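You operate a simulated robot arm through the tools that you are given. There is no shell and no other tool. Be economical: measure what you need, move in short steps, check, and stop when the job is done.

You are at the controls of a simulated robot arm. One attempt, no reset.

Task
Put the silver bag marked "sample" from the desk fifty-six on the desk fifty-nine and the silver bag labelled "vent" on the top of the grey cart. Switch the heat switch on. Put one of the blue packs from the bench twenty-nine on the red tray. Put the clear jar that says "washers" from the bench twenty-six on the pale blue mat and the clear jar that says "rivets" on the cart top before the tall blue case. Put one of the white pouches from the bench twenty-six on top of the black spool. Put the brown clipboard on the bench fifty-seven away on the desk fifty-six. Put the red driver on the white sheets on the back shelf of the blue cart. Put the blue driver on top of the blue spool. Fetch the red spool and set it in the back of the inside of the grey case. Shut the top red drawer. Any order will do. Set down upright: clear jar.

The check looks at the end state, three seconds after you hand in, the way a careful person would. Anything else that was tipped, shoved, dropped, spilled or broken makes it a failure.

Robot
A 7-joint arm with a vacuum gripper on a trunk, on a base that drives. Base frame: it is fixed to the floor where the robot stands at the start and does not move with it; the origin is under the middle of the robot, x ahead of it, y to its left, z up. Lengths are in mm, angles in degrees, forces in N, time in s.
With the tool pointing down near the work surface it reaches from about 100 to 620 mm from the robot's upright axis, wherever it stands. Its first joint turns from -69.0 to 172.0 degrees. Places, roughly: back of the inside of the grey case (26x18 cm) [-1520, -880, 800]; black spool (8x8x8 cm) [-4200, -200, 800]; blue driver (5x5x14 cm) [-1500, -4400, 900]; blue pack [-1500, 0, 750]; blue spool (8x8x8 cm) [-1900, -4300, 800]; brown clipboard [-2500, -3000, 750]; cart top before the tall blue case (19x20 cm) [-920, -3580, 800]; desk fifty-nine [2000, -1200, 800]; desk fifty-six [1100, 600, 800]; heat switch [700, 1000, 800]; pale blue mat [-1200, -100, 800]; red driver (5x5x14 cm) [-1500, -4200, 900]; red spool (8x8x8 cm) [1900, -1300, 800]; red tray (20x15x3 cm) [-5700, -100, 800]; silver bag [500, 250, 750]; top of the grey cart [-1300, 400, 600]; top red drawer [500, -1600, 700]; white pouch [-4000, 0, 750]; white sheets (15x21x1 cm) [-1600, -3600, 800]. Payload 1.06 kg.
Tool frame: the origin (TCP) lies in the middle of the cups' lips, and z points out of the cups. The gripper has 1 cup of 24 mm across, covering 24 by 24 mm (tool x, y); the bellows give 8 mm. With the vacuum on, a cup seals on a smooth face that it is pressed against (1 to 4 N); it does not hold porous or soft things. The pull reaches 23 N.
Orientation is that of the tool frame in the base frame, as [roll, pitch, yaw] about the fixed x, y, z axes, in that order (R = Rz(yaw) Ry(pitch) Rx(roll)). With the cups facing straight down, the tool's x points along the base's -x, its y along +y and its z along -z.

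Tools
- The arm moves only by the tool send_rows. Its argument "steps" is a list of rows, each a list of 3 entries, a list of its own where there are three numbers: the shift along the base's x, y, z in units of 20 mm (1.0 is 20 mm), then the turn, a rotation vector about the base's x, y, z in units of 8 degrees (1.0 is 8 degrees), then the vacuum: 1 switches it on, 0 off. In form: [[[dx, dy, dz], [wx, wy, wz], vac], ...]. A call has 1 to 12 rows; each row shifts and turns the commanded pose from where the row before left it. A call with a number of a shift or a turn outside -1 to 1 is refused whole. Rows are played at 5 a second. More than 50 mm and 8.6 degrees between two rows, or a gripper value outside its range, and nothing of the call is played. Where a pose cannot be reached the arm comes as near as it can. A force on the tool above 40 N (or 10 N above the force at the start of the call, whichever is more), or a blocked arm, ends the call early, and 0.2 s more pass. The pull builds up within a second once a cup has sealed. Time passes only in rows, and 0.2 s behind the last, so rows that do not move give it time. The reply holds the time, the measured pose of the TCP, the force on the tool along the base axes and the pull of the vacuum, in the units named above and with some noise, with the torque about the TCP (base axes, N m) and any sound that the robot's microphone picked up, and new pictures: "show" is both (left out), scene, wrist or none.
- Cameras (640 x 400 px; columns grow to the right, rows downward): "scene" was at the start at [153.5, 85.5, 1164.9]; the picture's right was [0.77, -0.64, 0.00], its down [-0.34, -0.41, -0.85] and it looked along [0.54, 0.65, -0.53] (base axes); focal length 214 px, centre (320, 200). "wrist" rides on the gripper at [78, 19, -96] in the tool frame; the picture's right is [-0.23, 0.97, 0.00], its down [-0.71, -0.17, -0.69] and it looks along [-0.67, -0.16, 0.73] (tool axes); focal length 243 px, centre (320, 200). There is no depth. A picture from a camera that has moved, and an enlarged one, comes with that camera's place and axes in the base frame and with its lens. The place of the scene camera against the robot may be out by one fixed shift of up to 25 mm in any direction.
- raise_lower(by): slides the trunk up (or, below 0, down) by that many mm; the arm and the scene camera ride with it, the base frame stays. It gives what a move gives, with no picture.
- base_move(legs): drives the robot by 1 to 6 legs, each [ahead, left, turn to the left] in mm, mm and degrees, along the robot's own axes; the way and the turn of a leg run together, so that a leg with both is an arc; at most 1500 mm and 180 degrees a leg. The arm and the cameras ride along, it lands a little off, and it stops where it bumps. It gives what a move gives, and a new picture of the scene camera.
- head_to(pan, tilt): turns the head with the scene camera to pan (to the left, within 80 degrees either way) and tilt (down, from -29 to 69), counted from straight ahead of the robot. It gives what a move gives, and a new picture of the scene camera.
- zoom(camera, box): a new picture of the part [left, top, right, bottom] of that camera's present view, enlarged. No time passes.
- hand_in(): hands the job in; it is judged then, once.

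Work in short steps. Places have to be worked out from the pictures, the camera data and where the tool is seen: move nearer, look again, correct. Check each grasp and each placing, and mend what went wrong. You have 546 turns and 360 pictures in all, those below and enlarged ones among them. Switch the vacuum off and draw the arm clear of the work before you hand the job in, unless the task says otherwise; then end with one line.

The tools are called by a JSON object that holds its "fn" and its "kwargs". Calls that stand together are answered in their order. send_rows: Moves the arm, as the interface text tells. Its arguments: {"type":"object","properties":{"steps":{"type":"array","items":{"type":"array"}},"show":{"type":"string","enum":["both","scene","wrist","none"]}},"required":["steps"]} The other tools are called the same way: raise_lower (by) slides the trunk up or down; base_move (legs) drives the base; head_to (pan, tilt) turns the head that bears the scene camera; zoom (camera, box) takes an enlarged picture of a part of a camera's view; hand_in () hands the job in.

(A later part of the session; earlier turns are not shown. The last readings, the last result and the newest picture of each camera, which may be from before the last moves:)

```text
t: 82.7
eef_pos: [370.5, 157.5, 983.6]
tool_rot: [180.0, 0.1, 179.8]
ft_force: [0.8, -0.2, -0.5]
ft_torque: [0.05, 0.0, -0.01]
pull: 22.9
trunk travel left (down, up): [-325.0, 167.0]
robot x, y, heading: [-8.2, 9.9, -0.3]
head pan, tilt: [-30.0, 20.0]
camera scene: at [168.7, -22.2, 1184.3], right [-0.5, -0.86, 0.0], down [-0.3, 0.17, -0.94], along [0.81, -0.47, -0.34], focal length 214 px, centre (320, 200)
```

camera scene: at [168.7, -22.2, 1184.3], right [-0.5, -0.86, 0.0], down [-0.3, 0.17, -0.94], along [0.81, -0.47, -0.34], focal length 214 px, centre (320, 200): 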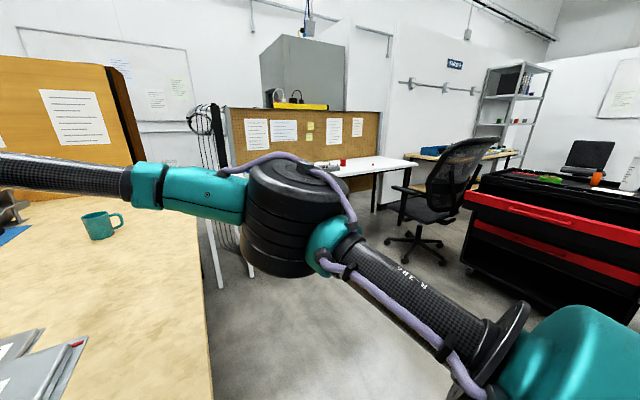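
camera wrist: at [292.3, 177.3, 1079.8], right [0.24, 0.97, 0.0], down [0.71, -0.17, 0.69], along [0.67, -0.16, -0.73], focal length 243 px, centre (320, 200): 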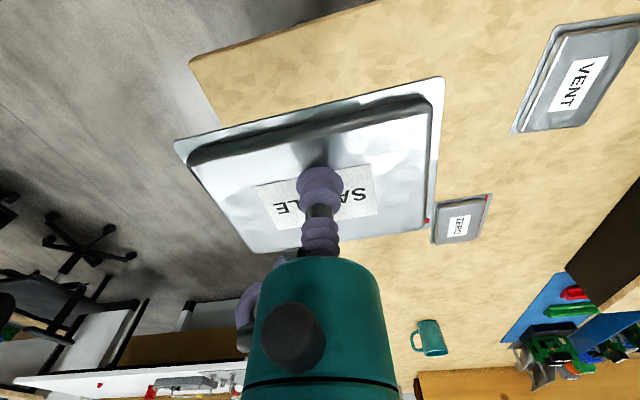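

Bag held. Desk fifty-nine's front edge is near x≈1480; I'll drive around to face it.

{"fn": "base_move", "kwargs": {"legs": [[0, -700, 0], [900, -350, 0]]}}

{"fn": "head_to", "kwargs": {"pan": -10, "tilt": 30}}

```text
t: 93.9
eef_pos: [1268.2, -911.4, 984.2]
tool_rot: [-180.0, 0.1, 179.1]
ft_force: [0.5, -0.5, -0.1]
ft_torque: [-0.02, 0.01, -0.01]
pull: 23.3
trunk travel left (down, up): [-325.0, 167.0]
robot x, y, heading: [890.1, -1056.3, -0.9]
head pan, tilt: [-30.0, 20.0]
camera scene: at [1063.9, -1088.6, 1184.3], right [-0.51, -0.86, 0.0], down [-0.29, 0.18, -0.94], along [0.81, -0.48, -0.34], focal length 214 px, centre (320, 200)
```

scene: 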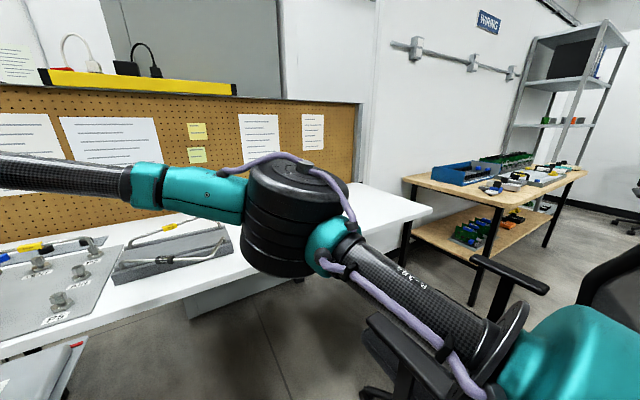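

```text
t: 94.8
eef_pos: [1267.1, -911.6, 984.2]
tool_rot: [-180.0, 0.1, 179.1]
ft_force: [-1.1, -2.1, -0.5]
ft_torque: [0.02, 0.0, 0.01]
pull: 23.0
trunk travel left (down, up): [-325.0, 167.0]
robot x, y, heading: [886.0, -1055.8, -0.8]
head pan, tilt: [-10.0, 30.0]
camera scene: at [1072.7, -1057.9, 1168.3], right [-0.19, -0.98, 0.0], down [-0.49, 0.09, -0.87], along [0.85, -0.16, -0.5], focal length 214 px, centre (320, 200)
```

scene: 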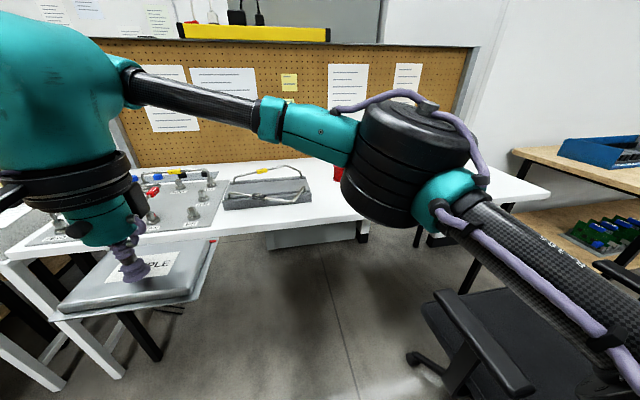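

Desk front edge x≈1570, spool near (1806,−1254), chair near (1300,−1570). I'll move closer, keeping clear of the chair.

{"fn": "base_move", "kwargs": {"legs": [[340, 80, 0]]}}

{"fn": "head_to", "kwargs": {"pan": -30, "tilt": 45}}

```text
t: 97.0
eef_pos: [1609.4, -837.5, 982.9]
tool_rot: [-179.9, 0.0, 179.1]
ft_force: [-0.1, 0.1, -0.5]
ft_torque: [0.0, 0.01, 0.0]
pull: 22.8
trunk travel left (down, up): [-325.0, 167.0]
robot x, y, heading: [1228.6, -983.6, -0.5]
head pan, tilt: [-10.0, 30.0]
camera scene: at [1414.3, -983.8, 1168.2], right [-0.19, -0.98, 0.0], down [-0.49, 0.1, -0.87], along [0.85, -0.17, -0.5], focal length 214 px, centre (320, 200)
```

scene: 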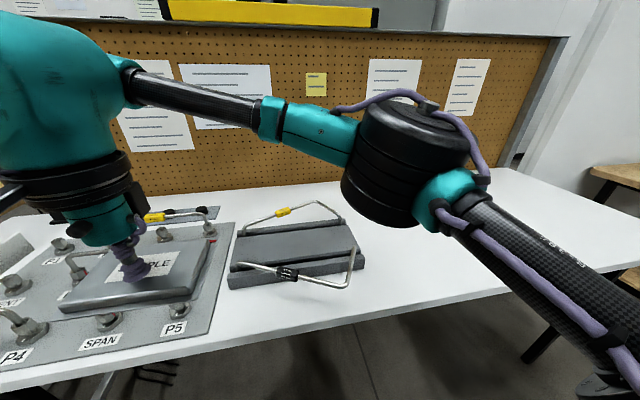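

```text
t: 97.9
eef_pos: [1608.9, -837.5, 982.5]
tool_rot: [-180.0, 0.0, 179.0]
ft_force: [-0.1, -0.9, -1.5]
ft_torque: [0.02, 0.02, 0.02]
pull: 22.7
trunk travel left (down, up): [-325.0, 167.0]
robot x, y, heading: [1230.2, -982.2, -1.1]
head pan, tilt: [-30.0, 45.0]
camera scene: at [1395.0, -1008.4, 1145.7], right [-0.51, -0.86, 0.0], down [-0.61, 0.36, -0.71], along [0.61, -0.36, -0.71], focal length 214 px, centre (320, 200)
```

scene: 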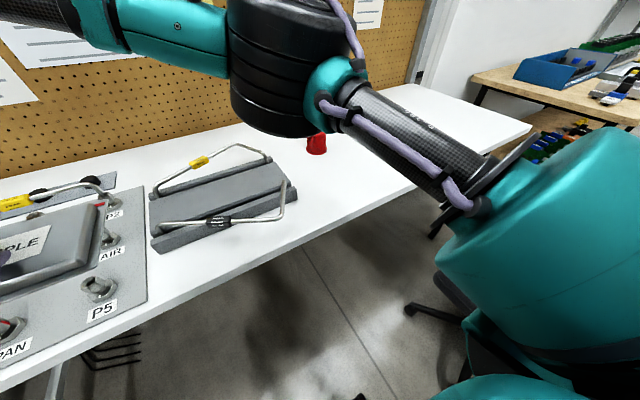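

Space for the bag is clear around (1690,−1270). Moving over it at height.

{"fn": "send_rows", "kwargs": {"steps": [[[0.3, -1, 0], [0, 0, 0], 1], [[0.3, -1, 0], [0, 0, 0], 1], [[0.3, -1, 0], [0, 0, 0], 1], [[0.3, -1, 0], [0, 0, 0], 1], [[0.3, -1, 0], [0, 0, 0], 1], [[0.3, -1, 0], [0, 0, 0], 1], [[0.3, -1, 0], [0, 0, 0], 1], [[0.3, -1, 0], [0, 0, 0], 1], [[0.3, -1, 0], [0, 0, 0], 1], [[0.3, -1, 0], [0, 0, 0], 1], [[0.3, -1, 0], [0, 0, 0], 1], [[0.3, -1, 0], [0, 0, 0], 1]], "show": "none"}}

{"fn": "send_rows", "kwargs": {"steps": [[[0.2, -1, 0], [0, 0, 0], 1], [[0.1, -1, 0], [0, 0, 0], 1], [[0.1, -1, 0], [0, 0, 0], 1], [[0, -1, 0], [0, 0, 0], 1], [[0, -1, 0], [0, 0, 0], 1], [[0, -1, 0], [0, 0, 0], 1], [[0, -1, 0], [0, 0, 0], 1], [[0, -1, -1], [0, 0, 0], 1], [[0, -1, -1], [0, 0, 0], 1], [[0, -0.7, -1], [0, 0, 0], 1]]}}

```text
t: 100.5
eef_pos: [1681.4, -1078.0, 983.7]
tool_rot: [-180.0, 0.1, 178.9]
ft_force: [-0.6, -1.1, -0.1]
ft_torque: [-0.01, 0.03, 0.02]
pull: 23.0
trunk travel left (down, up): [-325.0, 167.0]
robot x, y, heading: [1228.9, -981.1, -0.9]
head pan, tilt: [-30.0, 45.0]
```

```text
t: 102.7
eef_pos: [1687.0, -1272.8, 923.2]
tool_rot: [-180.0, 0.1, 179.2]
ft_force: [0.7, 0.4, -0.7]
ft_torque: [0.0, 0.02, 0.0]
pull: 23.4
trunk travel left (down, up): [-325.0, 167.0]
robot x, y, heading: [1228.3, -983.4, -0.9]
head pan, tilt: [-30.0, 45.0]
camera scene: at [1394.9, -1008.6, 1145.6], right [-0.51, -0.86, 0.0], down [-0.61, 0.36, -0.71], along [0.61, -0.36, -0.71], focal length 214 px, centre (320, 200)
camera wrist: at [1610.7, -1251.7, 1019.0], right [0.25, 0.97, 0.0], down [0.7, -0.18, 0.69], along [0.66, -0.17, -0.73], focal length 243 px, centre (320, 200)
```

scene: 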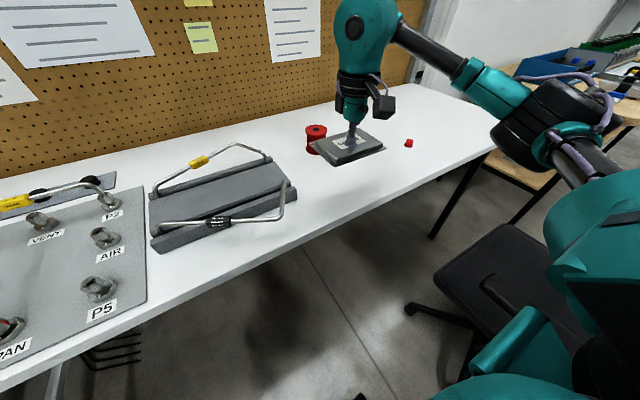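
wrist: 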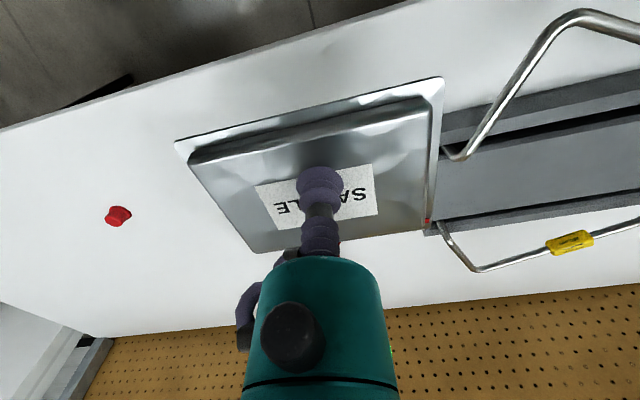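

The bag hovers over free white surface; shift 22 mm further from the fixture and lower.

{"fn": "send_rows", "kwargs": {"steps": [[[0, -1, -1], [0, 0, 0], 1], [[0, -0.1, -1], [0, 0, 0], 1], [[0, 0, -1], [0, 0, 0], 1], [[0, 0, -0.4], [0, 0, 0], 1]]}}

{"fn": "zoom", "kwargs": {"camera": "scene", "box": [270, 70, 430, 180]}}

```text
t: 103.7
eef_pos: [1688.8, -1293.2, 853.7]
tool_rot: [180.0, 0.1, 179.0]
ft_force: [0.2, 0.1, -1.4]
ft_torque: [-0.01, 0.01, -0.01]
pull: 22.8
trunk travel left (down, up): [-325.0, 167.0]
robot x, y, heading: [1229.1, -977.8, -0.9]
head pan, tilt: [-30.0, 45.0]
camera scene: at [1394.9, -1008.5, 1145.6], right [-0.51, -0.86, 0.0], down [-0.61, 0.36, -0.71], along [0.61, -0.36, -0.71], focal length 214 px, centre (320, 200)
camera wrist: at [1611.6, -1273.1, 950.8], right [0.25, 0.97, 0.0], down [0.7, -0.18, 0.69], along [0.66, -0.17, -0.73], focal length 243 px, centre (320, 200)
```

scene: 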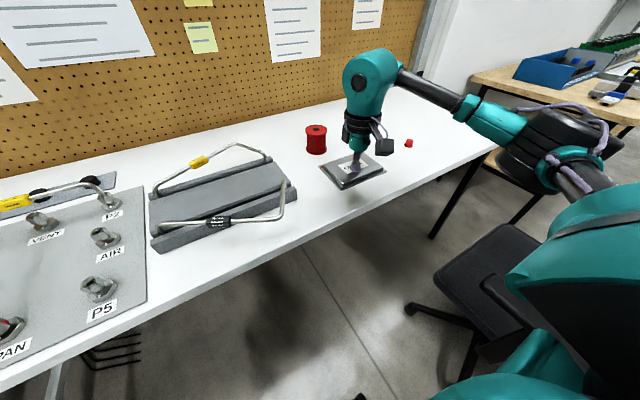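
wrist: 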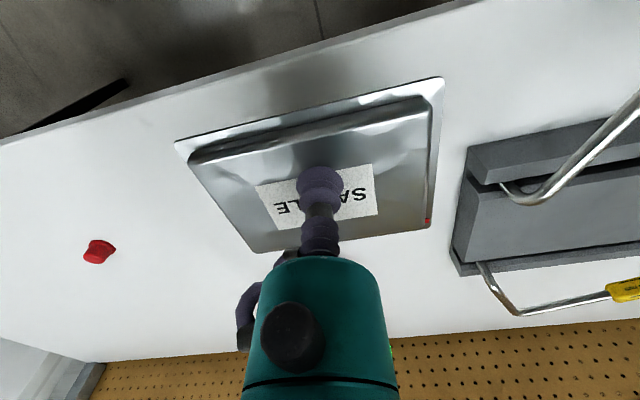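

```text
3.64 times, centred on (350, 125) of scene
camera zoom: at [1394.9, -1008.5, 1145.6], right [-0.51, -0.86, 0.0], down [-0.61, 0.36, -0.71], along [0.61, -0.36, -0.71], focal length 780 px, centre (211, 473)
```

zoom: 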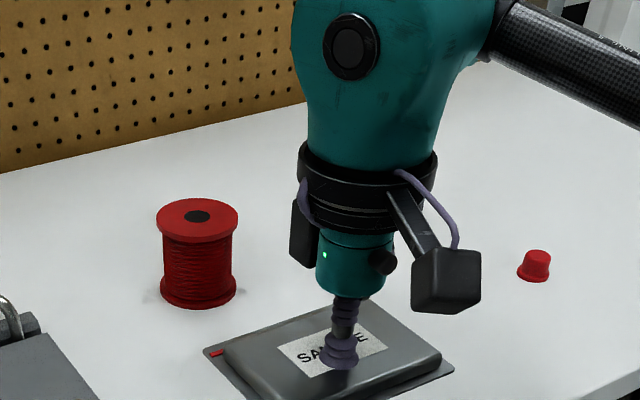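

{"fn": "send_rows", "kwargs": {"steps": [[[0, 0, -0.5], [0, 0, 0], 1], [[0, 0, -0.4], [0, 0, 0], 1], [[0, 0, -0.25], [0, 0, 0], 1], [[0, 0, 0], [0, 0, 0], 1]], "show": "none"}}

```text
t: 104.7
eef_pos: [1689.3, -1293.9, 831.5]
tool_rot: [-179.9, 0.1, 179.0]
ft_force: [0.5, 0.0, 0.1]
ft_torque: [0.0, 0.0, 0.01]
pull: 22.7
trunk travel left (down, up): [-325.0, 167.0]
robot x, y, heading: [1228.8, -982.8, -0.9]
head pan, tilt: [-30.0, 45.0]
```

{"fn": "send_rows", "kwargs": {"steps": [[[0, 0, -0.25], [0, 0, 0], 1], [[0, 0, -0.25], [0, 0, 0], 1], [[0, 0, 0], [0, 0, 0], 1]], "show": "scene"}}

```text
t: 105.5
eef_pos: [1688.9, -1292.7, 822.3]
tool_rot: [179.9, 0.1, 179.0]
ft_force: [-0.1, -0.6, -1.5]
ft_torque: [-0.02, 0.0, -0.02]
pull: 23.0
trunk travel left (down, up): [-325.0, 167.0]
robot x, y, heading: [1227.4, -980.7, -1.1]
head pan, tilt: [-30.0, 45.0]
camera scene: at [1394.9, -1008.5, 1145.6], right [-0.51, -0.86, 0.0], down [-0.61, 0.36, -0.71], along [0.61, -0.36, -0.71], focal length 214 px, centre (320, 200)
```

scene: 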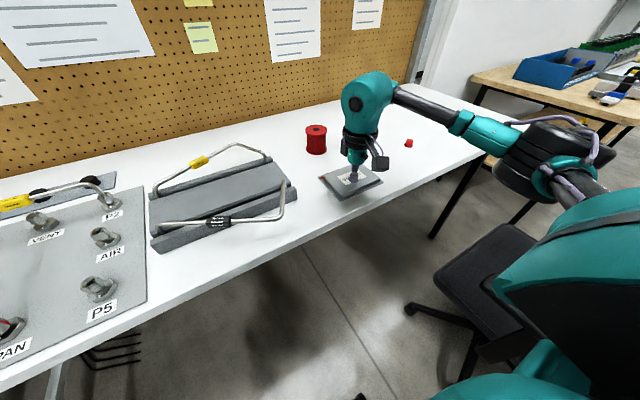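

{"fn": "send_rows", "kwargs": {"steps": [[[0, 0, -0.4], [0, 0, 0], 1], [[0, 0, -0.25], [0, 0, 0], 1], [[0, 0, -0.25], [0, 0, 0], 1], [[0, 0, 0], [0, 0, 0], 1]], "show": "none"}}

```text
t: 106.5
eef_pos: [1688.0, -1293.6, 804.5]
tool_rot: [180.0, 0.0, 179.0]
ft_force: [-0.1, 0.7, 0.2]
ft_torque: [0.01, -0.01, 0.0]
pull: 22.6
trunk travel left (down, up): [-325.0, 167.0]
robot x, y, heading: [1226.5, -980.0, -0.9]
head pan, tilt: [-30.0, 45.0]
```

{"fn": "send_rows", "kwargs": {"steps": [[[0, 0, -0.25], [0, 0, 0], 1], [[0, 0, -0.25], [0, 0, 0], 1], [[0, 0, 0], [0, 0, 0], 1]], "show": "wrist"}}

{"fn": "zoom", "kwargs": {"camera": "scene", "box": [270, 90, 430, 200]}}

```text
t: 107.3
eef_pos: [1690.6, -1293.4, 795.1]
tool_rot: [180.0, 0.0, 178.9]
ft_force: [-0.8, 0.4, 0.2]
ft_torque: [-0.03, 0.03, 0.01]
pull: 22.9
trunk travel left (down, up): [-325.0, 167.0]
robot x, y, heading: [1227.1, -982.3, -0.8]
head pan, tilt: [-30.0, 45.0]
camera wrist: at [1612.1, -1272.8, 890.8], right [0.25, 0.97, 0.0], down [0.7, -0.18, 0.69], along [0.66, -0.17, -0.73], focal length 243 px, centre (320, 200)
```

wrist: 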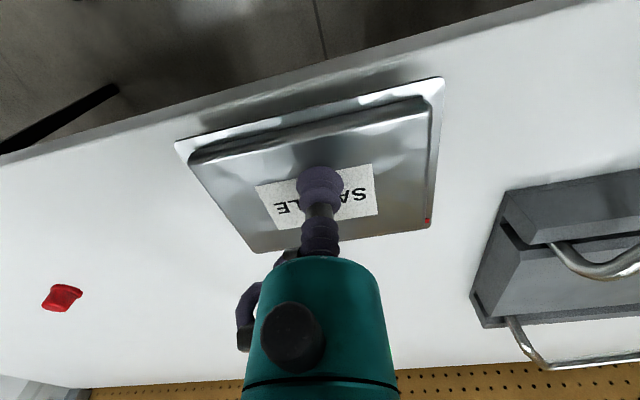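

```text
3.64 times, centred on (350, 145) of scene
camera zoom: at [1394.9, -1008.5, 1145.6], right [-0.51, -0.86, 0.0], down [-0.61, 0.36, -0.71], along [0.61, -0.36, -0.71], focal length 780 px, centre (211, 400)
```

zoom: 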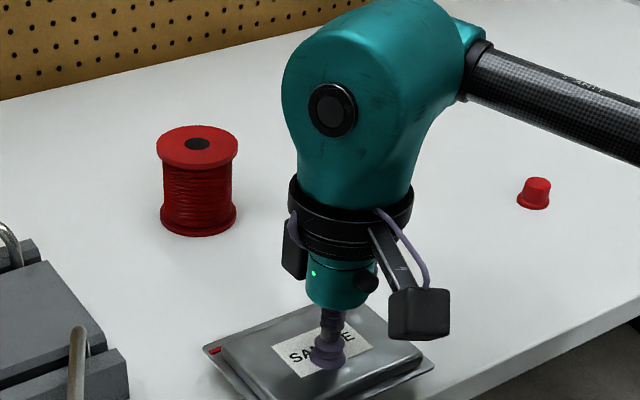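

The desk is lower (~760) than assumed, so its edge is nearer; I shift the bag 50 mm further onto the desk, then continue down.

{"fn": "send_rows", "kwargs": {"steps": [[[1, 0, 0], [0, 0, 0], 1], [[1, 0, 0], [0, 0, 0], 1], [[0.5, 0, -0.2], [0, 0, 0], 1], [[0, 0, -0.25], [0, 0, 0], 1], [[0, 0, -0.2], [0, 0, 0], 1], [[0, 0, 0], [0, 0, 0], 1]], "show": "wrist"}}

```text
t: 108.7
eef_pos: [1739.2, -1293.9, 781.1]
tool_rot: [-180.0, 0.1, 179.1]
ft_force: [-0.3, -0.3, -0.3]
ft_torque: [0.01, 0.01, 0.01]
pull: 23.1
trunk travel left (down, up): [-325.0, 167.0]
robot x, y, heading: [1227.7, -981.1, -1.0]
head pan, tilt: [-30.0, 45.0]
camera wrist: at [1662.2, -1272.6, 877.2], right [0.25, 0.97, 0.0], down [0.7, -0.18, 0.69], along [0.66, -0.17, -0.73], focal length 243 px, centre (320, 200)
```

wrist: 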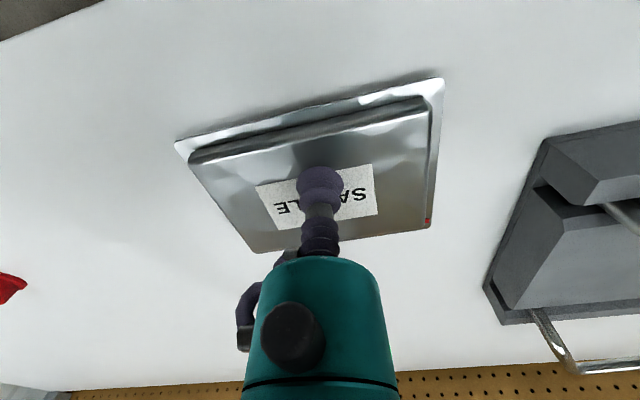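

{"fn": "send_rows", "kwargs": {"steps": [[[0, 0, -0.2], [0, 0, 0], 1], [[0, 0, -0.2], [0, 0, 0], 1], [[0, 0, -0.2], [0, 0, 0], 1], [[0, 0, 0], [0, 0, 0], 1]], "show": "wrist"}}

```text
t: 109.7
eef_pos: [1738.8, -1294.4, 770.2]
tool_rot: [-179.9, 0.4, 178.9]
ft_force: [2.2, -2.5, 17.7]
ft_torque: [0.01, 0.03, -0.06]
pull: 22.2
trunk travel left (down, up): [-325.0, 167.0]
robot x, y, heading: [1231.3, -981.5, -1.0]
head pan, tilt: [-30.0, 45.0]
camera wrist: at [1661.5, -1272.6, 867.2], right [0.25, 0.97, 0.0], down [0.7, -0.18, 0.69], along [0.67, -0.17, -0.73], focal length 243 px, centre (320, 200)
```

wrist: 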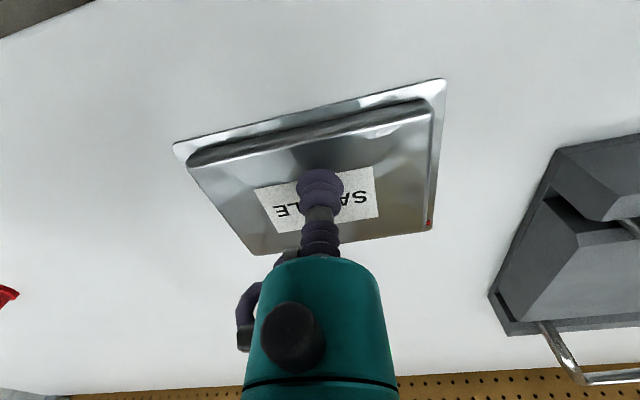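

Touchdown (desk height same as desk 56). Ease up, release, and rise.

{"fn": "send_rows", "kwargs": {"steps": [[[0, 0, 0.15], [0, 0, 0], 1], [[0, 0, 0.05], [0, 0, 0], 0], [[0, 0, 0], [0, 0, 0], 0], [[0, 0, 0], [0, 0, 0], 0], [[0, 0, 0], [0, 0, 0], 0], [[0, 0, 0.5], [0, 0, 0], 0], [[0, 0, 1], [0, 0, 0], 0], [[0, 0, 1], [0, 0, 0], 0], [[0, 0, 1], [0, 0, 0], 0], [[0, 0, 1], [0, 0, 0], 0], [[0, 0, 1], [0, 0, 0], 0], [[0, 0, 1], [0, 0, 0], 0]]}}

```text
t: 112.3
eef_pos: [1738.6, -1293.2, 903.2]
tool_rot: [-179.9, 0.0, 179.0]
ft_force: [0.4, 0.5, 0.7]
ft_torque: [-0.01, 0.01, -0.03]
pull: 0.1
trunk travel left (down, up): [-325.0, 167.0]
robot x, y, heading: [1229.8, -980.8, -0.9]
head pan, tilt: [-30.0, 45.0]
camera scene: at [1394.8, -1008.4, 1145.7], right [-0.51, -0.86, 0.0], down [-0.61, 0.36, -0.71], along [0.61, -0.36, -0.71], focal length 214 px, centre (320, 200)
camera wrist: at [1661.6, -1273.0, 1000.1], right [0.25, 0.97, 0.0], down [0.7, -0.18, 0.69], along [0.66, -0.17, -0.73], focal length 243 px, centre (320, 200)
```

scene: 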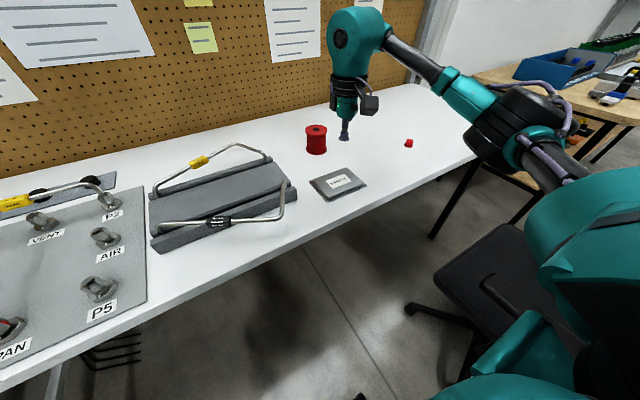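
wrist: 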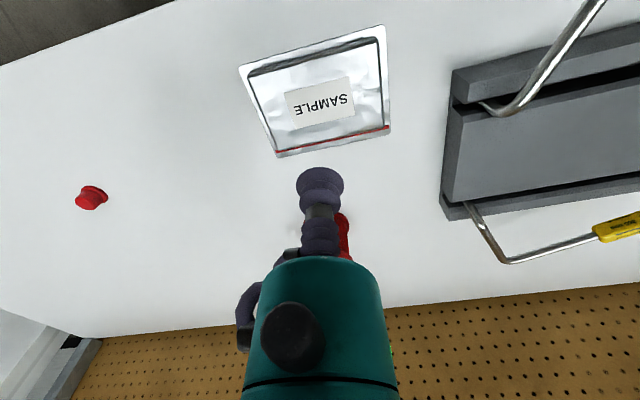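

SAMPLE is placed. The red spool is at about (1930,−1330), too far; I edge closer, staying clear of the chair.

{"fn": "base_move", "kwargs": {"legs": [[0, -160, 1], [100, 0, 0]]}}

{"fn": "head_to", "kwargs": {"pan": -20, "tilt": 65}}

```text
t: 115.0
eef_pos: [1844.2, -1444.4, 903.3]
tool_rot: [-180.0, 0.0, 180.0]
ft_force: [-0.2, -0.4, 0.4]
ft_torque: [0.0, 0.03, -0.03]
pull: 0.0
trunk travel left (down, up): [-325.0, 167.0]
robot x, y, heading: [1323.8, -1144.6, -0.1]
head pan, tilt: [-30.0, 45.0]
camera scene: at [1494.8, -1165.0, 1145.6], right [-0.5, -0.87, 0.0], down [-0.61, 0.35, -0.71], along [0.61, -0.35, -0.71], focal length 214 px, centre (320, 200)
```

scene: 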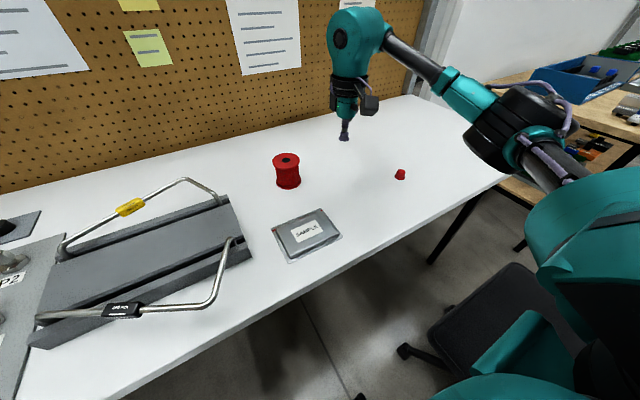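

```text
t: 115.9
eef_pos: [1843.2, -1444.8, 903.2]
tool_rot: [180.0, 0.1, 179.9]
ft_force: [0.4, 0.3, 0.1]
ft_torque: [0.0, 0.03, 0.02]
pull: 0.1
trunk travel left (down, up): [-325.0, 167.0]
robot x, y, heading: [1331.0, -1138.6, 0.0]
head pan, tilt: [-20.0, 65.0]
camera scene: at [1480.9, -1145.1, 1120.6], right [-0.34, -0.94, 0.0], down [-0.85, 0.31, -0.42], along [0.4, -0.14, -0.91], focal length 214 px, centre (320, 200)
```

scene: 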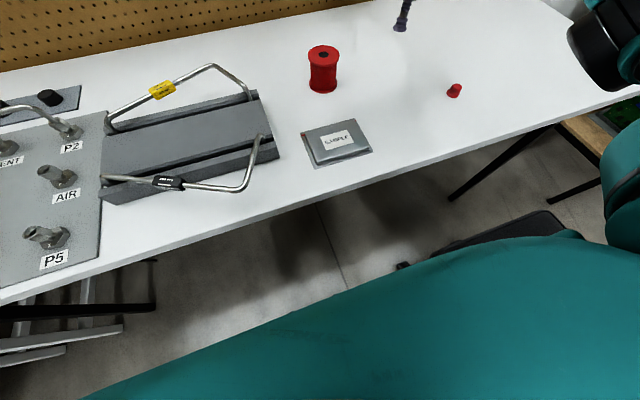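

{"fn": "base_move", "kwargs": {"legs": [[45, 0, 0]]}}

{"fn": "send_rows", "kwargs": {"steps": [[[0, 1, 0], [0, 0, 0], 0], [[0, 1, 0], [0, 0, 0], 0], [[0, 1, 0], [0, 0, 0], 0], [[0, 1, 0], [0, 0, 0], 0], [[0, 1, 0], [0, 0, 0], 0]]}}

```text
t: 116.8
eef_pos: [1887.7, -1444.0, 903.7]
tool_rot: [-180.0, 0.1, -180.0]
ft_force: [-0.5, 0.7, 0.6]
ft_torque: [0.0, 0.0, 0.05]
pull: 0.2
trunk travel left (down, up): [-325.0, 167.0]
robot x, y, heading: [1371.3, -1144.1, 0.1]
head pan, tilt: [-20.0, 65.0]
camera scene: at [1526.1, -1145.1, 1120.5], right [-0.34, -0.94, 0.0], down [-0.85, 0.31, -0.42], along [0.4, -0.14, -0.91], focal length 214 px, centre (320, 200)
```

scene: 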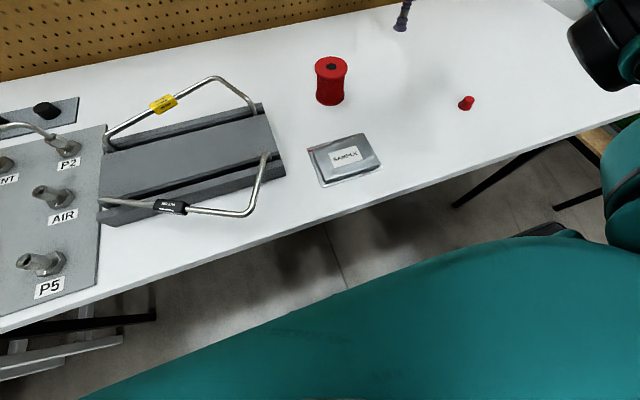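

```text
t: 118.0
eef_pos: [1887.1, -1343.3, 902.6]
tool_rot: [180.0, 0.1, 180.0]
ft_force: [0.5, -0.5, 0.1]
ft_torque: [-0.02, 0.01, 0.0]
pull: 0.0
trunk travel left (down, up): [-325.0, 167.0]
robot x, y, heading: [1373.0, -1140.4, -0.0]
head pan, tilt: [-20.0, 65.0]
camera scene: at [1525.6, -1145.0, 1120.6], right [-0.34, -0.94, 0.0], down [-0.85, 0.31, -0.42], along [0.4, -0.14, -0.91], focal length 214 px, centre (320, 200)
camera wrist: at [1809.9, -1324.9, 999.8], right [0.24, 0.97, 0.0], down [0.71, -0.17, 0.69], along [0.67, -0.16, -0.73], focal length 243 px, centre (320, 200)
```

scene: 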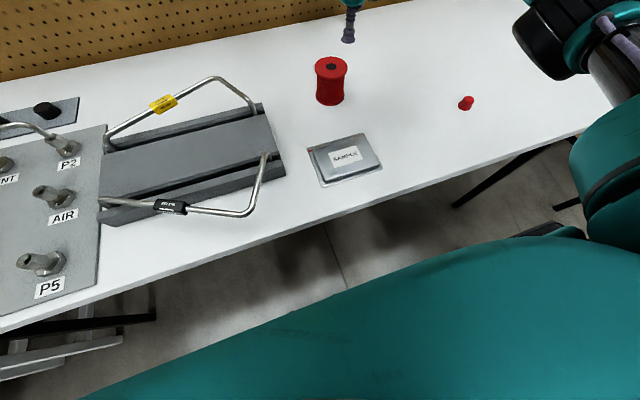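
wrist: 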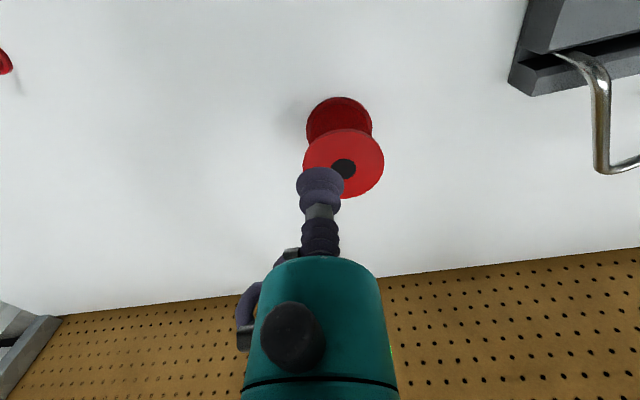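

{"fn": "zoom", "kwargs": {"camera": "wrist", "box": [280, 80, 400, 210]}}

{"fn": "zoom", "kwargs": {"camera": "scene", "box": [290, 40, 370, 120]}}

```text
3.08 times, centred on (340, 145) of wrist
camera zoom: at [1809.9, -1324.9, 999.8], right [0.24, 0.97, 0.0], down [0.71, -0.17, 0.69], along [0.67, -0.16, -0.73], focal length 746 px, centre (258, 369)
```

zoom: 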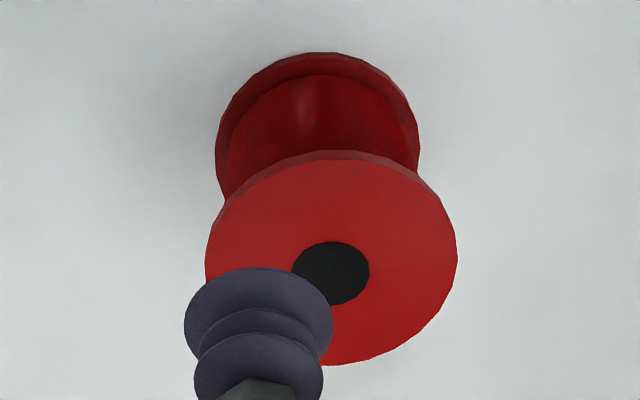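

```text
5.00 times, centred on (330, 80) of scene
camera zoom: at [1525.6, -1145.0, 1120.6], right [-0.34, -0.94, 0.0], down [-0.85, 0.31, -0.42], along [0.4, -0.14, -0.91], focal length 1072 px, centre (270, 800)
```

zoom: 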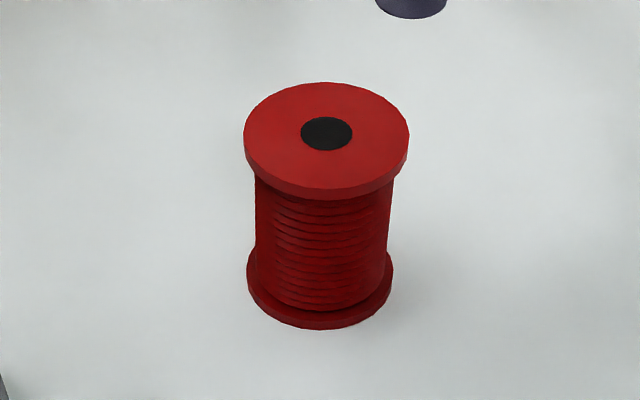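

Both cameras agree: hub at (1934,−1334). I'll move over the hub (looks flush) and descend.

{"fn": "send_rows", "kwargs": {"steps": [[[1, 0.45, 0], [0, 0, 0], 1], [[1, 0, -1], [0, 0, 0], 1], [[0.35, 0, -1], [0, 0, 0], 1], [[0, 0, -0.9], [0, 0, 0], 1]]}}

{"fn": "zoom", "kwargs": {"camera": "wrist", "box": [240, 80, 400, 230]}}

```text
t: 119.0
eef_pos: [1936.2, -1334.4, 844.7]
tool_rot: [-179.9, 0.1, 180.0]
ft_force: [0.2, 0.1, 0.2]
ft_torque: [0.0, 0.0, 0.0]
pull: 0.1
trunk travel left (down, up): [-325.0, 167.0]
robot x, y, heading: [1369.7, -1141.1, 0.1]
head pan, tilt: [-20.0, 65.0]
camera scene: at [1525.6, -1145.1, 1120.6], right [-0.34, -0.94, 0.0], down [-0.85, 0.31, -0.42], along [0.4, -0.14, -0.91], focal length 214 px, centre (320, 200)
camera wrist: at [1857.7, -1315.7, 941.3], right [0.23, 0.97, 0.0], down [0.71, -0.17, 0.69], along [0.67, -0.16, -0.73], focal length 243 px, centre (320, 200)
```

scene: 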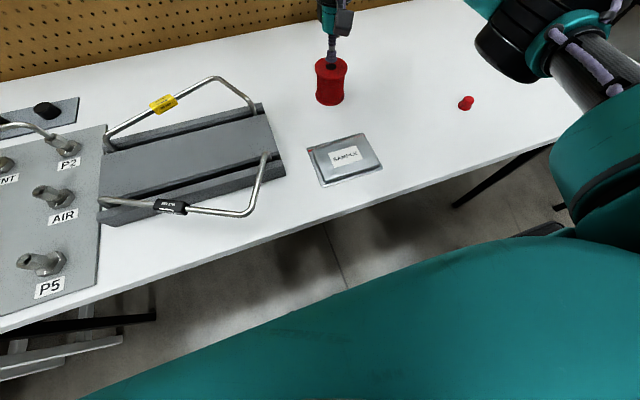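
wrist: 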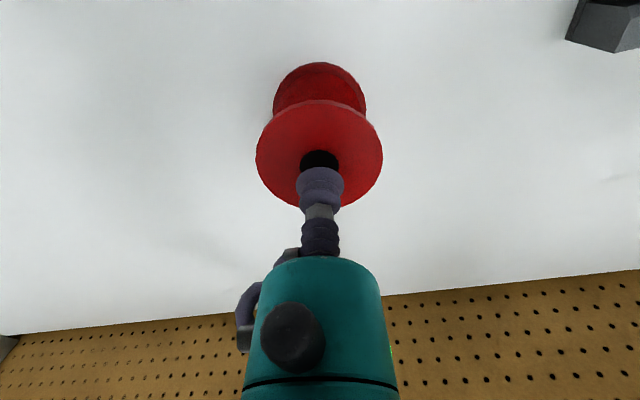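

```text
2.67 times, centred on (320, 155) of wrist
camera zoom: at [1857.7, -1315.7, 941.3], right [0.23, 0.97, 0.0], down [0.71, -0.17, 0.69], along [0.67, -0.16, -0.73], focal length 647 px, centre (320, 320)
```

zoom: 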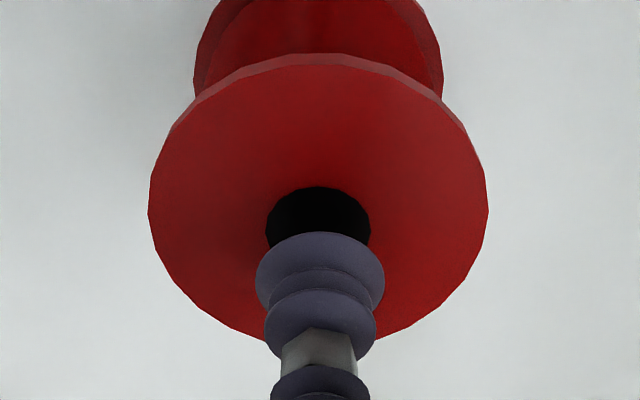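

{"fn": "send_rows", "kwargs": {"steps": [[[0, 0, -0.3], [0, 0, 0], 1], [[0, 0, -0.25], [0, 0, 0], 1], [[0, 0, -0.2], [0, 0, 0], 1], [[0, 0, 0], [0, 0, 0], 1]], "show": "none"}}

```text
t: 120.0
eef_pos: [1935.1, -1336.7, 832.0]
tool_rot: [180.0, 0.2, -180.0]
ft_force: [0.7, 0.0, 1.7]
ft_torque: [-0.01, 0.0, 0.01]
pull: 22.4
trunk travel left (down, up): [-325.0, 167.0]
robot x, y, heading: [1371.1, -1139.0, 0.4]
head pan, tilt: [-20.0, 65.0]
```

Sealed on the hub. Lift and retract.

{"fn": "send_rows", "kwargs": {"steps": [[[0, 0, 0.5], [0, 0, 0], 1], [[0, 0, 1], [0, 0, 0], 1], [[0, 0, 1], [0, 0, 0], 1], [[0, 0, 1], [0, 0, 0], 1], [[0, 0, 1], [0, 0, 0], 1], [[0, 0, 1], [0, 0, 0], 1], [[0, 0, 1], [0, 0, 0], 1], [[0, 0, 1], [0, 0, 0], 1], [[-1, 0, 1], [0, 0, 0], 1], [[-1, 0, 1], [0, 0, 0], 1], [[-1, 0, 1], [0, 0, 0], 1], [[-1, 0, 0], [0, 0, 0], 1]], "show": "none"}}

{"fn": "send_rows", "kwargs": {"steps": [[[-1, 1, 0], [0, 0, 0], 1], [[-1, 1, 0], [0, 0, 0], 1], [[-1, 1, 0], [0, 0, 0], 1], [[-1, 1, 0], [0, 0, 0], 1], [[-1, 1, 0], [0, 0, 0], 1], [[-1, 1, 0], [0, 0, 0], 1]], "show": "scene"}}

```text
t: 122.6
eef_pos: [1853.8, -1334.1, 1040.2]
tool_rot: [-179.9, 0.1, -180.0]
ft_force: [-1.2, 0.4, -3.8]
ft_torque: [-0.03, -0.02, 0.01]
pull: 22.4
trunk travel left (down, up): [-325.0, 167.0]
robot x, y, heading: [1369.8, -1139.7, 0.1]
head pan, tilt: [-20.0, 65.0]
```

```text
t: 124.0
eef_pos: [1734.7, -1216.6, 1039.4]
tool_rot: [-180.0, 0.0, 180.0]
ft_force: [-0.2, 0.2, -3.5]
ft_torque: [0.01, -0.01, -0.02]
pull: 23.4
trunk travel left (down, up): [-325.0, 167.0]
robot x, y, heading: [1373.7, -1142.1, -0.3]
head pan, tilt: [-20.0, 65.0]
camera scene: at [1525.7, -1144.9, 1120.6], right [-0.34, -0.94, 0.0], down [-0.85, 0.31, -0.42], along [0.4, -0.14, -0.91], focal length 214 px, centre (320, 200)
```

scene: 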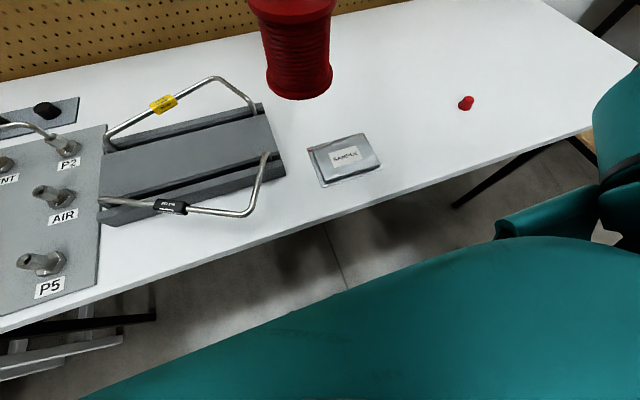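

Back away and turn to view the grey case area.

{"fn": "base_move", "kwargs": {"legs": [[-300, 0, 0], [-1000, 550, 0], [0, 0, 180]]}}

{"fn": "head_to", "kwargs": {"pan": 10, "tilt": 20}}

{"fn": "head_to", "kwargs": {"pan": -30, "tilt": 20}}

```text
t: 138.9
eef_pos: [-295.1, -535.6, 1038.7]
tool_rot: [-180.0, 0.1, 1.9]
ft_force: [1.0, -0.4, -3.0]
ft_torque: [0.01, -0.01, 0.01]
pull: 22.3
trunk travel left (down, up): [-325.0, 167.0]
robot x, y, heading: [69.6, -597.1, -178.1]
head pan, tilt: [-20.0, 65.0]
camera scene: at [-83.2, -566.5, 1120.6], right [0.31, 0.95, 0.0], down [0.86, -0.28, -0.42], along [-0.4, 0.13, -0.91], focal length 214 px, centre (320, 200)
```

scene: 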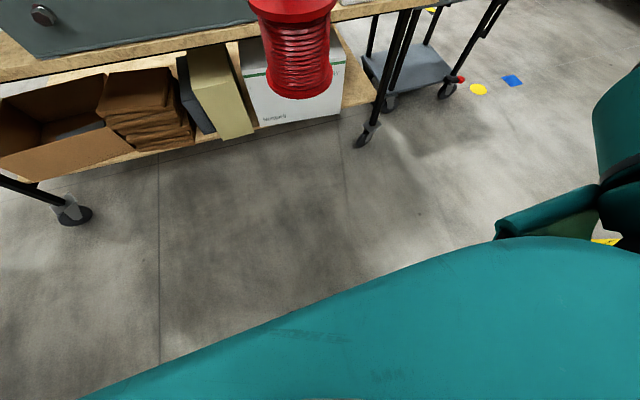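

```text
t: 140.0
eef_pos: [-295.0, -536.3, 1039.8]
tool_rot: [180.0, 0.1, 1.9]
ft_force: [1.2, 0.1, -3.5]
ft_torque: [0.0, 0.02, 0.0]
pull: 22.9
trunk travel left (down, up): [-325.0, 167.0]
robot x, y, heading: [71.1, -598.5, -177.9]
head pan, tilt: [10.0, 20.0]
camera scene: at [-116.6, -604.6, 1184.2], right [-0.21, 0.98, 0.0], down [0.34, 0.07, -0.94], along [-0.92, -0.2, -0.34], focal length 214 px, centre (320, 200)
```

scene: 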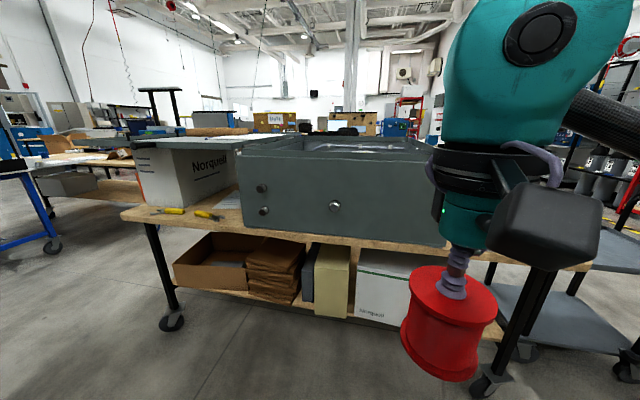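

```text
t: 141.1
eef_pos: [-295.7, -535.9, 1039.2]
tool_rot: [180.0, 0.1, 2.0]
ft_force: [0.7, 0.2, -4.4]
ft_torque: [0.0, 0.0, 0.02]
pull: 22.9
trunk travel left (down, up): [-325.0, 167.0]
robot x, y, heading: [70.2, -597.3, -178.1]
head pan, tilt: [-30.0, 20.0]
camera scene: at [-107.7, -541.6, 1184.3], right [0.47, 0.88, 0.0], down [0.3, -0.16, -0.94], along [-0.83, 0.44, -0.34], focal length 214 px, centre (320, 200)
```

scene: 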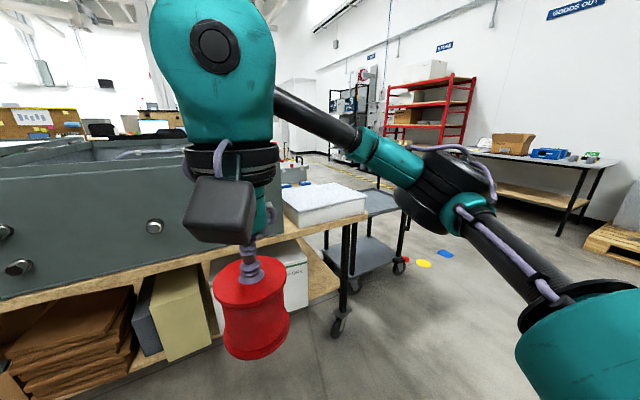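

The grey case is a big open-top box on the bench. I'll raise the trunk and move closer to look inside.

{"fn": "raise_lower", "kwargs": {"by": 165}}

{"fn": "base_move", "kwargs": {"legs": [[350, -150, 0]]}}

{"fn": "head_to", "kwargs": {"pan": 15, "tilt": 35}}

```text
t: 142.9
eef_pos: [-296.0, -537.3, 1205.0]
tool_rot: [-179.9, 0.0, 1.9]
ft_force: [0.2, -0.1, -3.1]
ft_torque: [-0.01, 0.02, 0.0]
pull: 22.3
trunk travel left (down, up): [-490.0, 2.0]
robot x, y, heading: [69.9, -596.3, -178.0]
head pan, tilt: [-30.0, 20.0]
```

```text
t: 145.4
eef_pos: [-653.7, -396.3, 1204.4]
tool_rot: [-180.0, 0.0, 1.9]
ft_force: [-0.4, -0.4, -2.8]
ft_torque: [-0.02, -0.01, 0.04]
pull: 22.9
trunk travel left (down, up): [-490.0, 2.0]
robot x, y, heading: [-288.4, -458.2, -178.1]
head pan, tilt: [-30.0, 20.0]
camera scene: at [-373.7, -398.8, 1364.1], right [0.47, 0.88, 0.0], down [0.3, -0.16, -0.94], along [-0.83, 0.44, -0.34], focal length 214 px, centre (320, 200)
```

scene: 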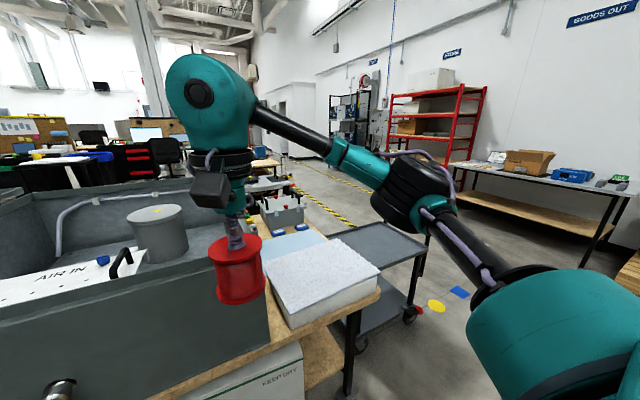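

```text
t: 146.5
eef_pos: [-654.1, -396.7, 1204.5]
tool_rot: [180.0, 0.1, 2.0]
ft_force: [0.0, 0.6, -3.7]
ft_torque: [0.0, 0.03, 0.0]
pull: 22.5
trunk travel left (down, up): [-490.0, 2.0]
robot x, y, heading: [-291.3, -459.4, -178.1]
head pan, tilt: [15.0, 35.0]
camera scene: at [-375.2, -468.4, 1340.3], right [-0.29, 0.96, 0.0], down [0.55, 0.17, -0.82], along [-0.78, -0.24, -0.57], focal length 214 px, centre (320, 200)
```

scene: 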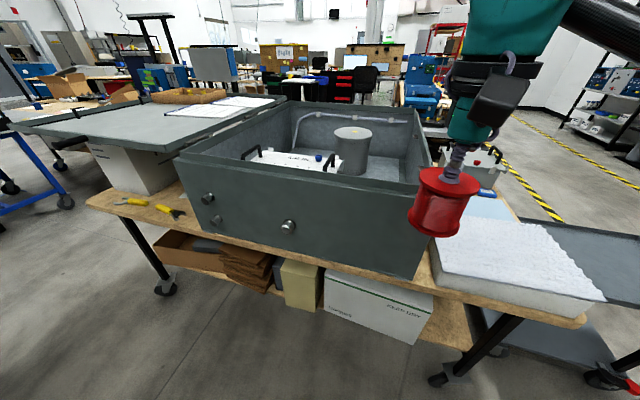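

The case is about 1 m long (x −860…−1850), lid open on the −y side. I need the view from other sides; drive around the +y end past the grey cart.

{"fn": "base_move", "kwargs": {"legs": [[100, -1500, -2], [0, -150, 0], [800, 0, 0]]}}

{"fn": "head_to", "kwargs": {"pan": 60, "tilt": 30}}

{"fn": "head_to", "kwargs": {"pan": 0, "tilt": 25}}

```text
refused: leg 1 is longer than a leg can be; nothing moved
```

```text
t: 147.6
eef_pos: [-653.3, -397.9, 1204.9]
tool_rot: [-180.0, 0.1, 2.0]
ft_force: [0.5, -0.4, -2.4]
ft_torque: [0.01, 0.0, 0.02]
pull: 23.3
trunk travel left (down, up): [-490.0, 2.0]
robot x, y, heading: [-286.2, -461.9, -178.3]
head pan, tilt: [60.0, 30.0]
camera scene: at [-333.5, -522.6, 1348.1], right [-0.88, 0.47, 0.0], down [0.24, 0.44, -0.87], along [-0.41, -0.76, -0.5], focal length 214 px, centre (320, 200)
```

scene: 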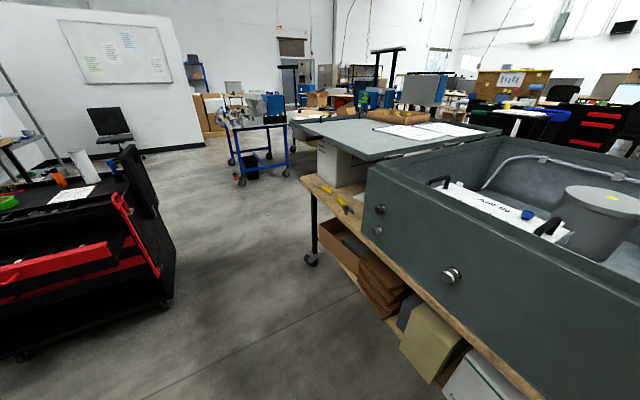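

```text
t: 148.9
eef_pos: [-653.3, -397.1, 1204.4]
tool_rot: [180.0, 0.2, 1.9]
ft_force: [0.5, 0.5, -3.1]
ft_torque: [0.01, -0.03, -0.01]
pull: 22.4
trunk travel left (down, up): [-490.0, 2.0]
robot x, y, heading: [-289.2, -462.5, -178.0]
head pan, tilt: [0.0, 25.0]
camera scene: at [-383.0, -446.0, 1356.0], right [-0.04, 1.0, 0.0], down [0.42, 0.01, -0.91], along [-0.91, -0.03, -0.42], focal length 214 px, centre (320, 200)
```

scene: 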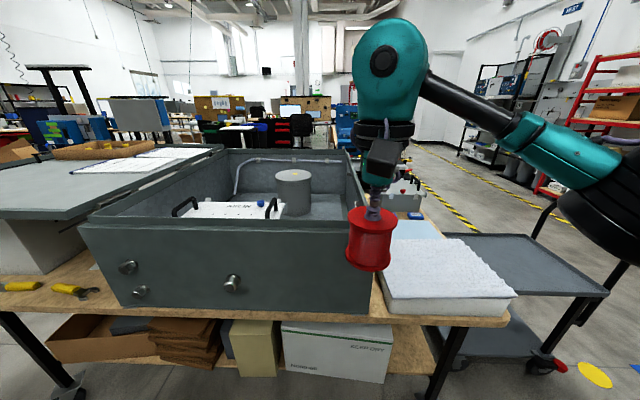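

{"fn": "base_move", "kwargs": {"legs": [[0, -1450, 0], [0, -150, 0], [800, 0, 0]]}}

{"fn": "head_to", "kwargs": {"pan": 60, "tilt": 30}}

{"fn": "head_to", "kwargs": {"pan": 0, "tilt": 25}}

```text
t: 167.3
eef_pos: [-1511.6, 1193.7, 1204.6]
tool_rot: [179.9, 0.0, 1.5]
ft_force: [-0.1, -0.2, -4.5]
ft_torque: [-0.02, 0.0, -0.02]
pull: 23.1
trunk travel left (down, up): [-490.0, 2.0]
robot x, y, heading: [-1145.0, 1127.3, -178.4]
head pan, tilt: [0.0, 25.0]
camera scene: at [-1240.0, 1142.3, 1356.0], right [-0.03, 1.0, 0.0], down [0.42, 0.01, -0.91], along [-0.91, -0.03, -0.42], focal length 214 px, centre (320, 200)
```

scene: 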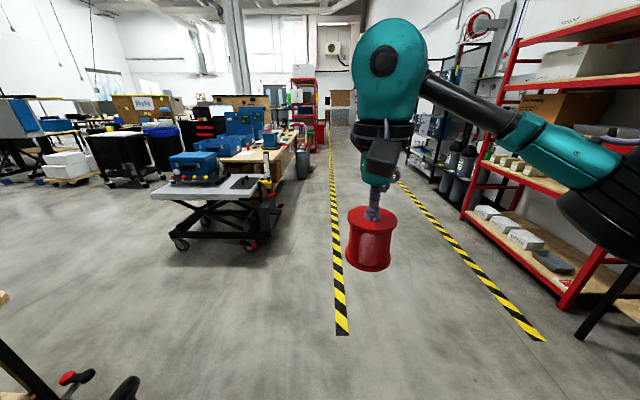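

```text
t: 168.6
eef_pos: [-1510.5, 1193.7, 1205.0]
tool_rot: [-180.0, 0.1, 1.7]
ft_force: [1.3, 0.2, -3.4]
ft_torque: [-0.01, -0.02, 0.01]
pull: 22.6
trunk travel left (down, up): [-490.0, 2.0]
robot x, y, heading: [-1145.4, 1128.1, -178.3]
head pan, tilt: [60.0, 30.0]
camera scene: at [-1190.7, 1065.4, 1348.1], right [-0.88, 0.48, 0.0], down [0.24, 0.44, -0.87], along [-0.41, -0.76, -0.5], focal length 214 px, centre (320, 200)
```

scene: 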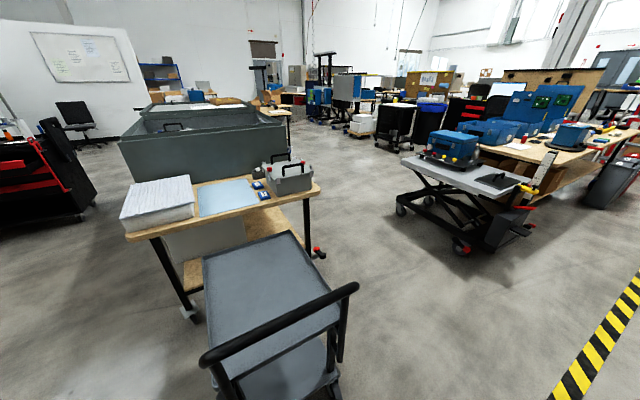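

```text
t: 169.9
eef_pos: [-1510.1, 1192.4, 1205.2]
tool_rot: [180.0, 0.1, 1.7]
ft_force: [0.0, 0.4, -3.7]
ft_torque: [0.0, -0.01, 0.01]
pull: 23.1
trunk travel left (down, up): [-490.0, 2.0]
robot x, y, heading: [-1146.5, 1129.9, -178.5]
head pan, tilt: [0.0, 25.0]
camera scene: at [-1239.7, 1142.2, 1356.0], right [-0.03, 1.0, 0.0], down [0.42, 0.01, -0.91], along [-0.91, -0.03, -0.42], focal length 214 px, centre (320, 200)
```

scene: 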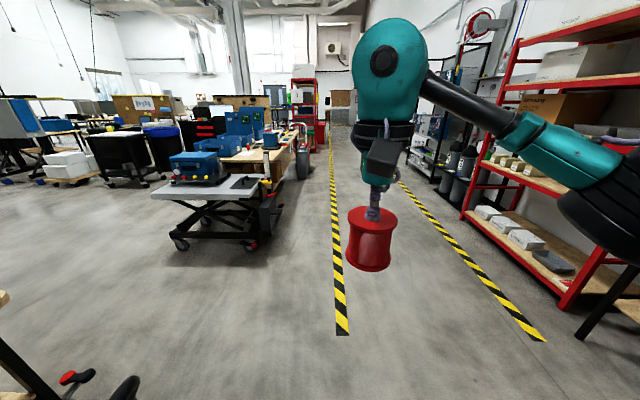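

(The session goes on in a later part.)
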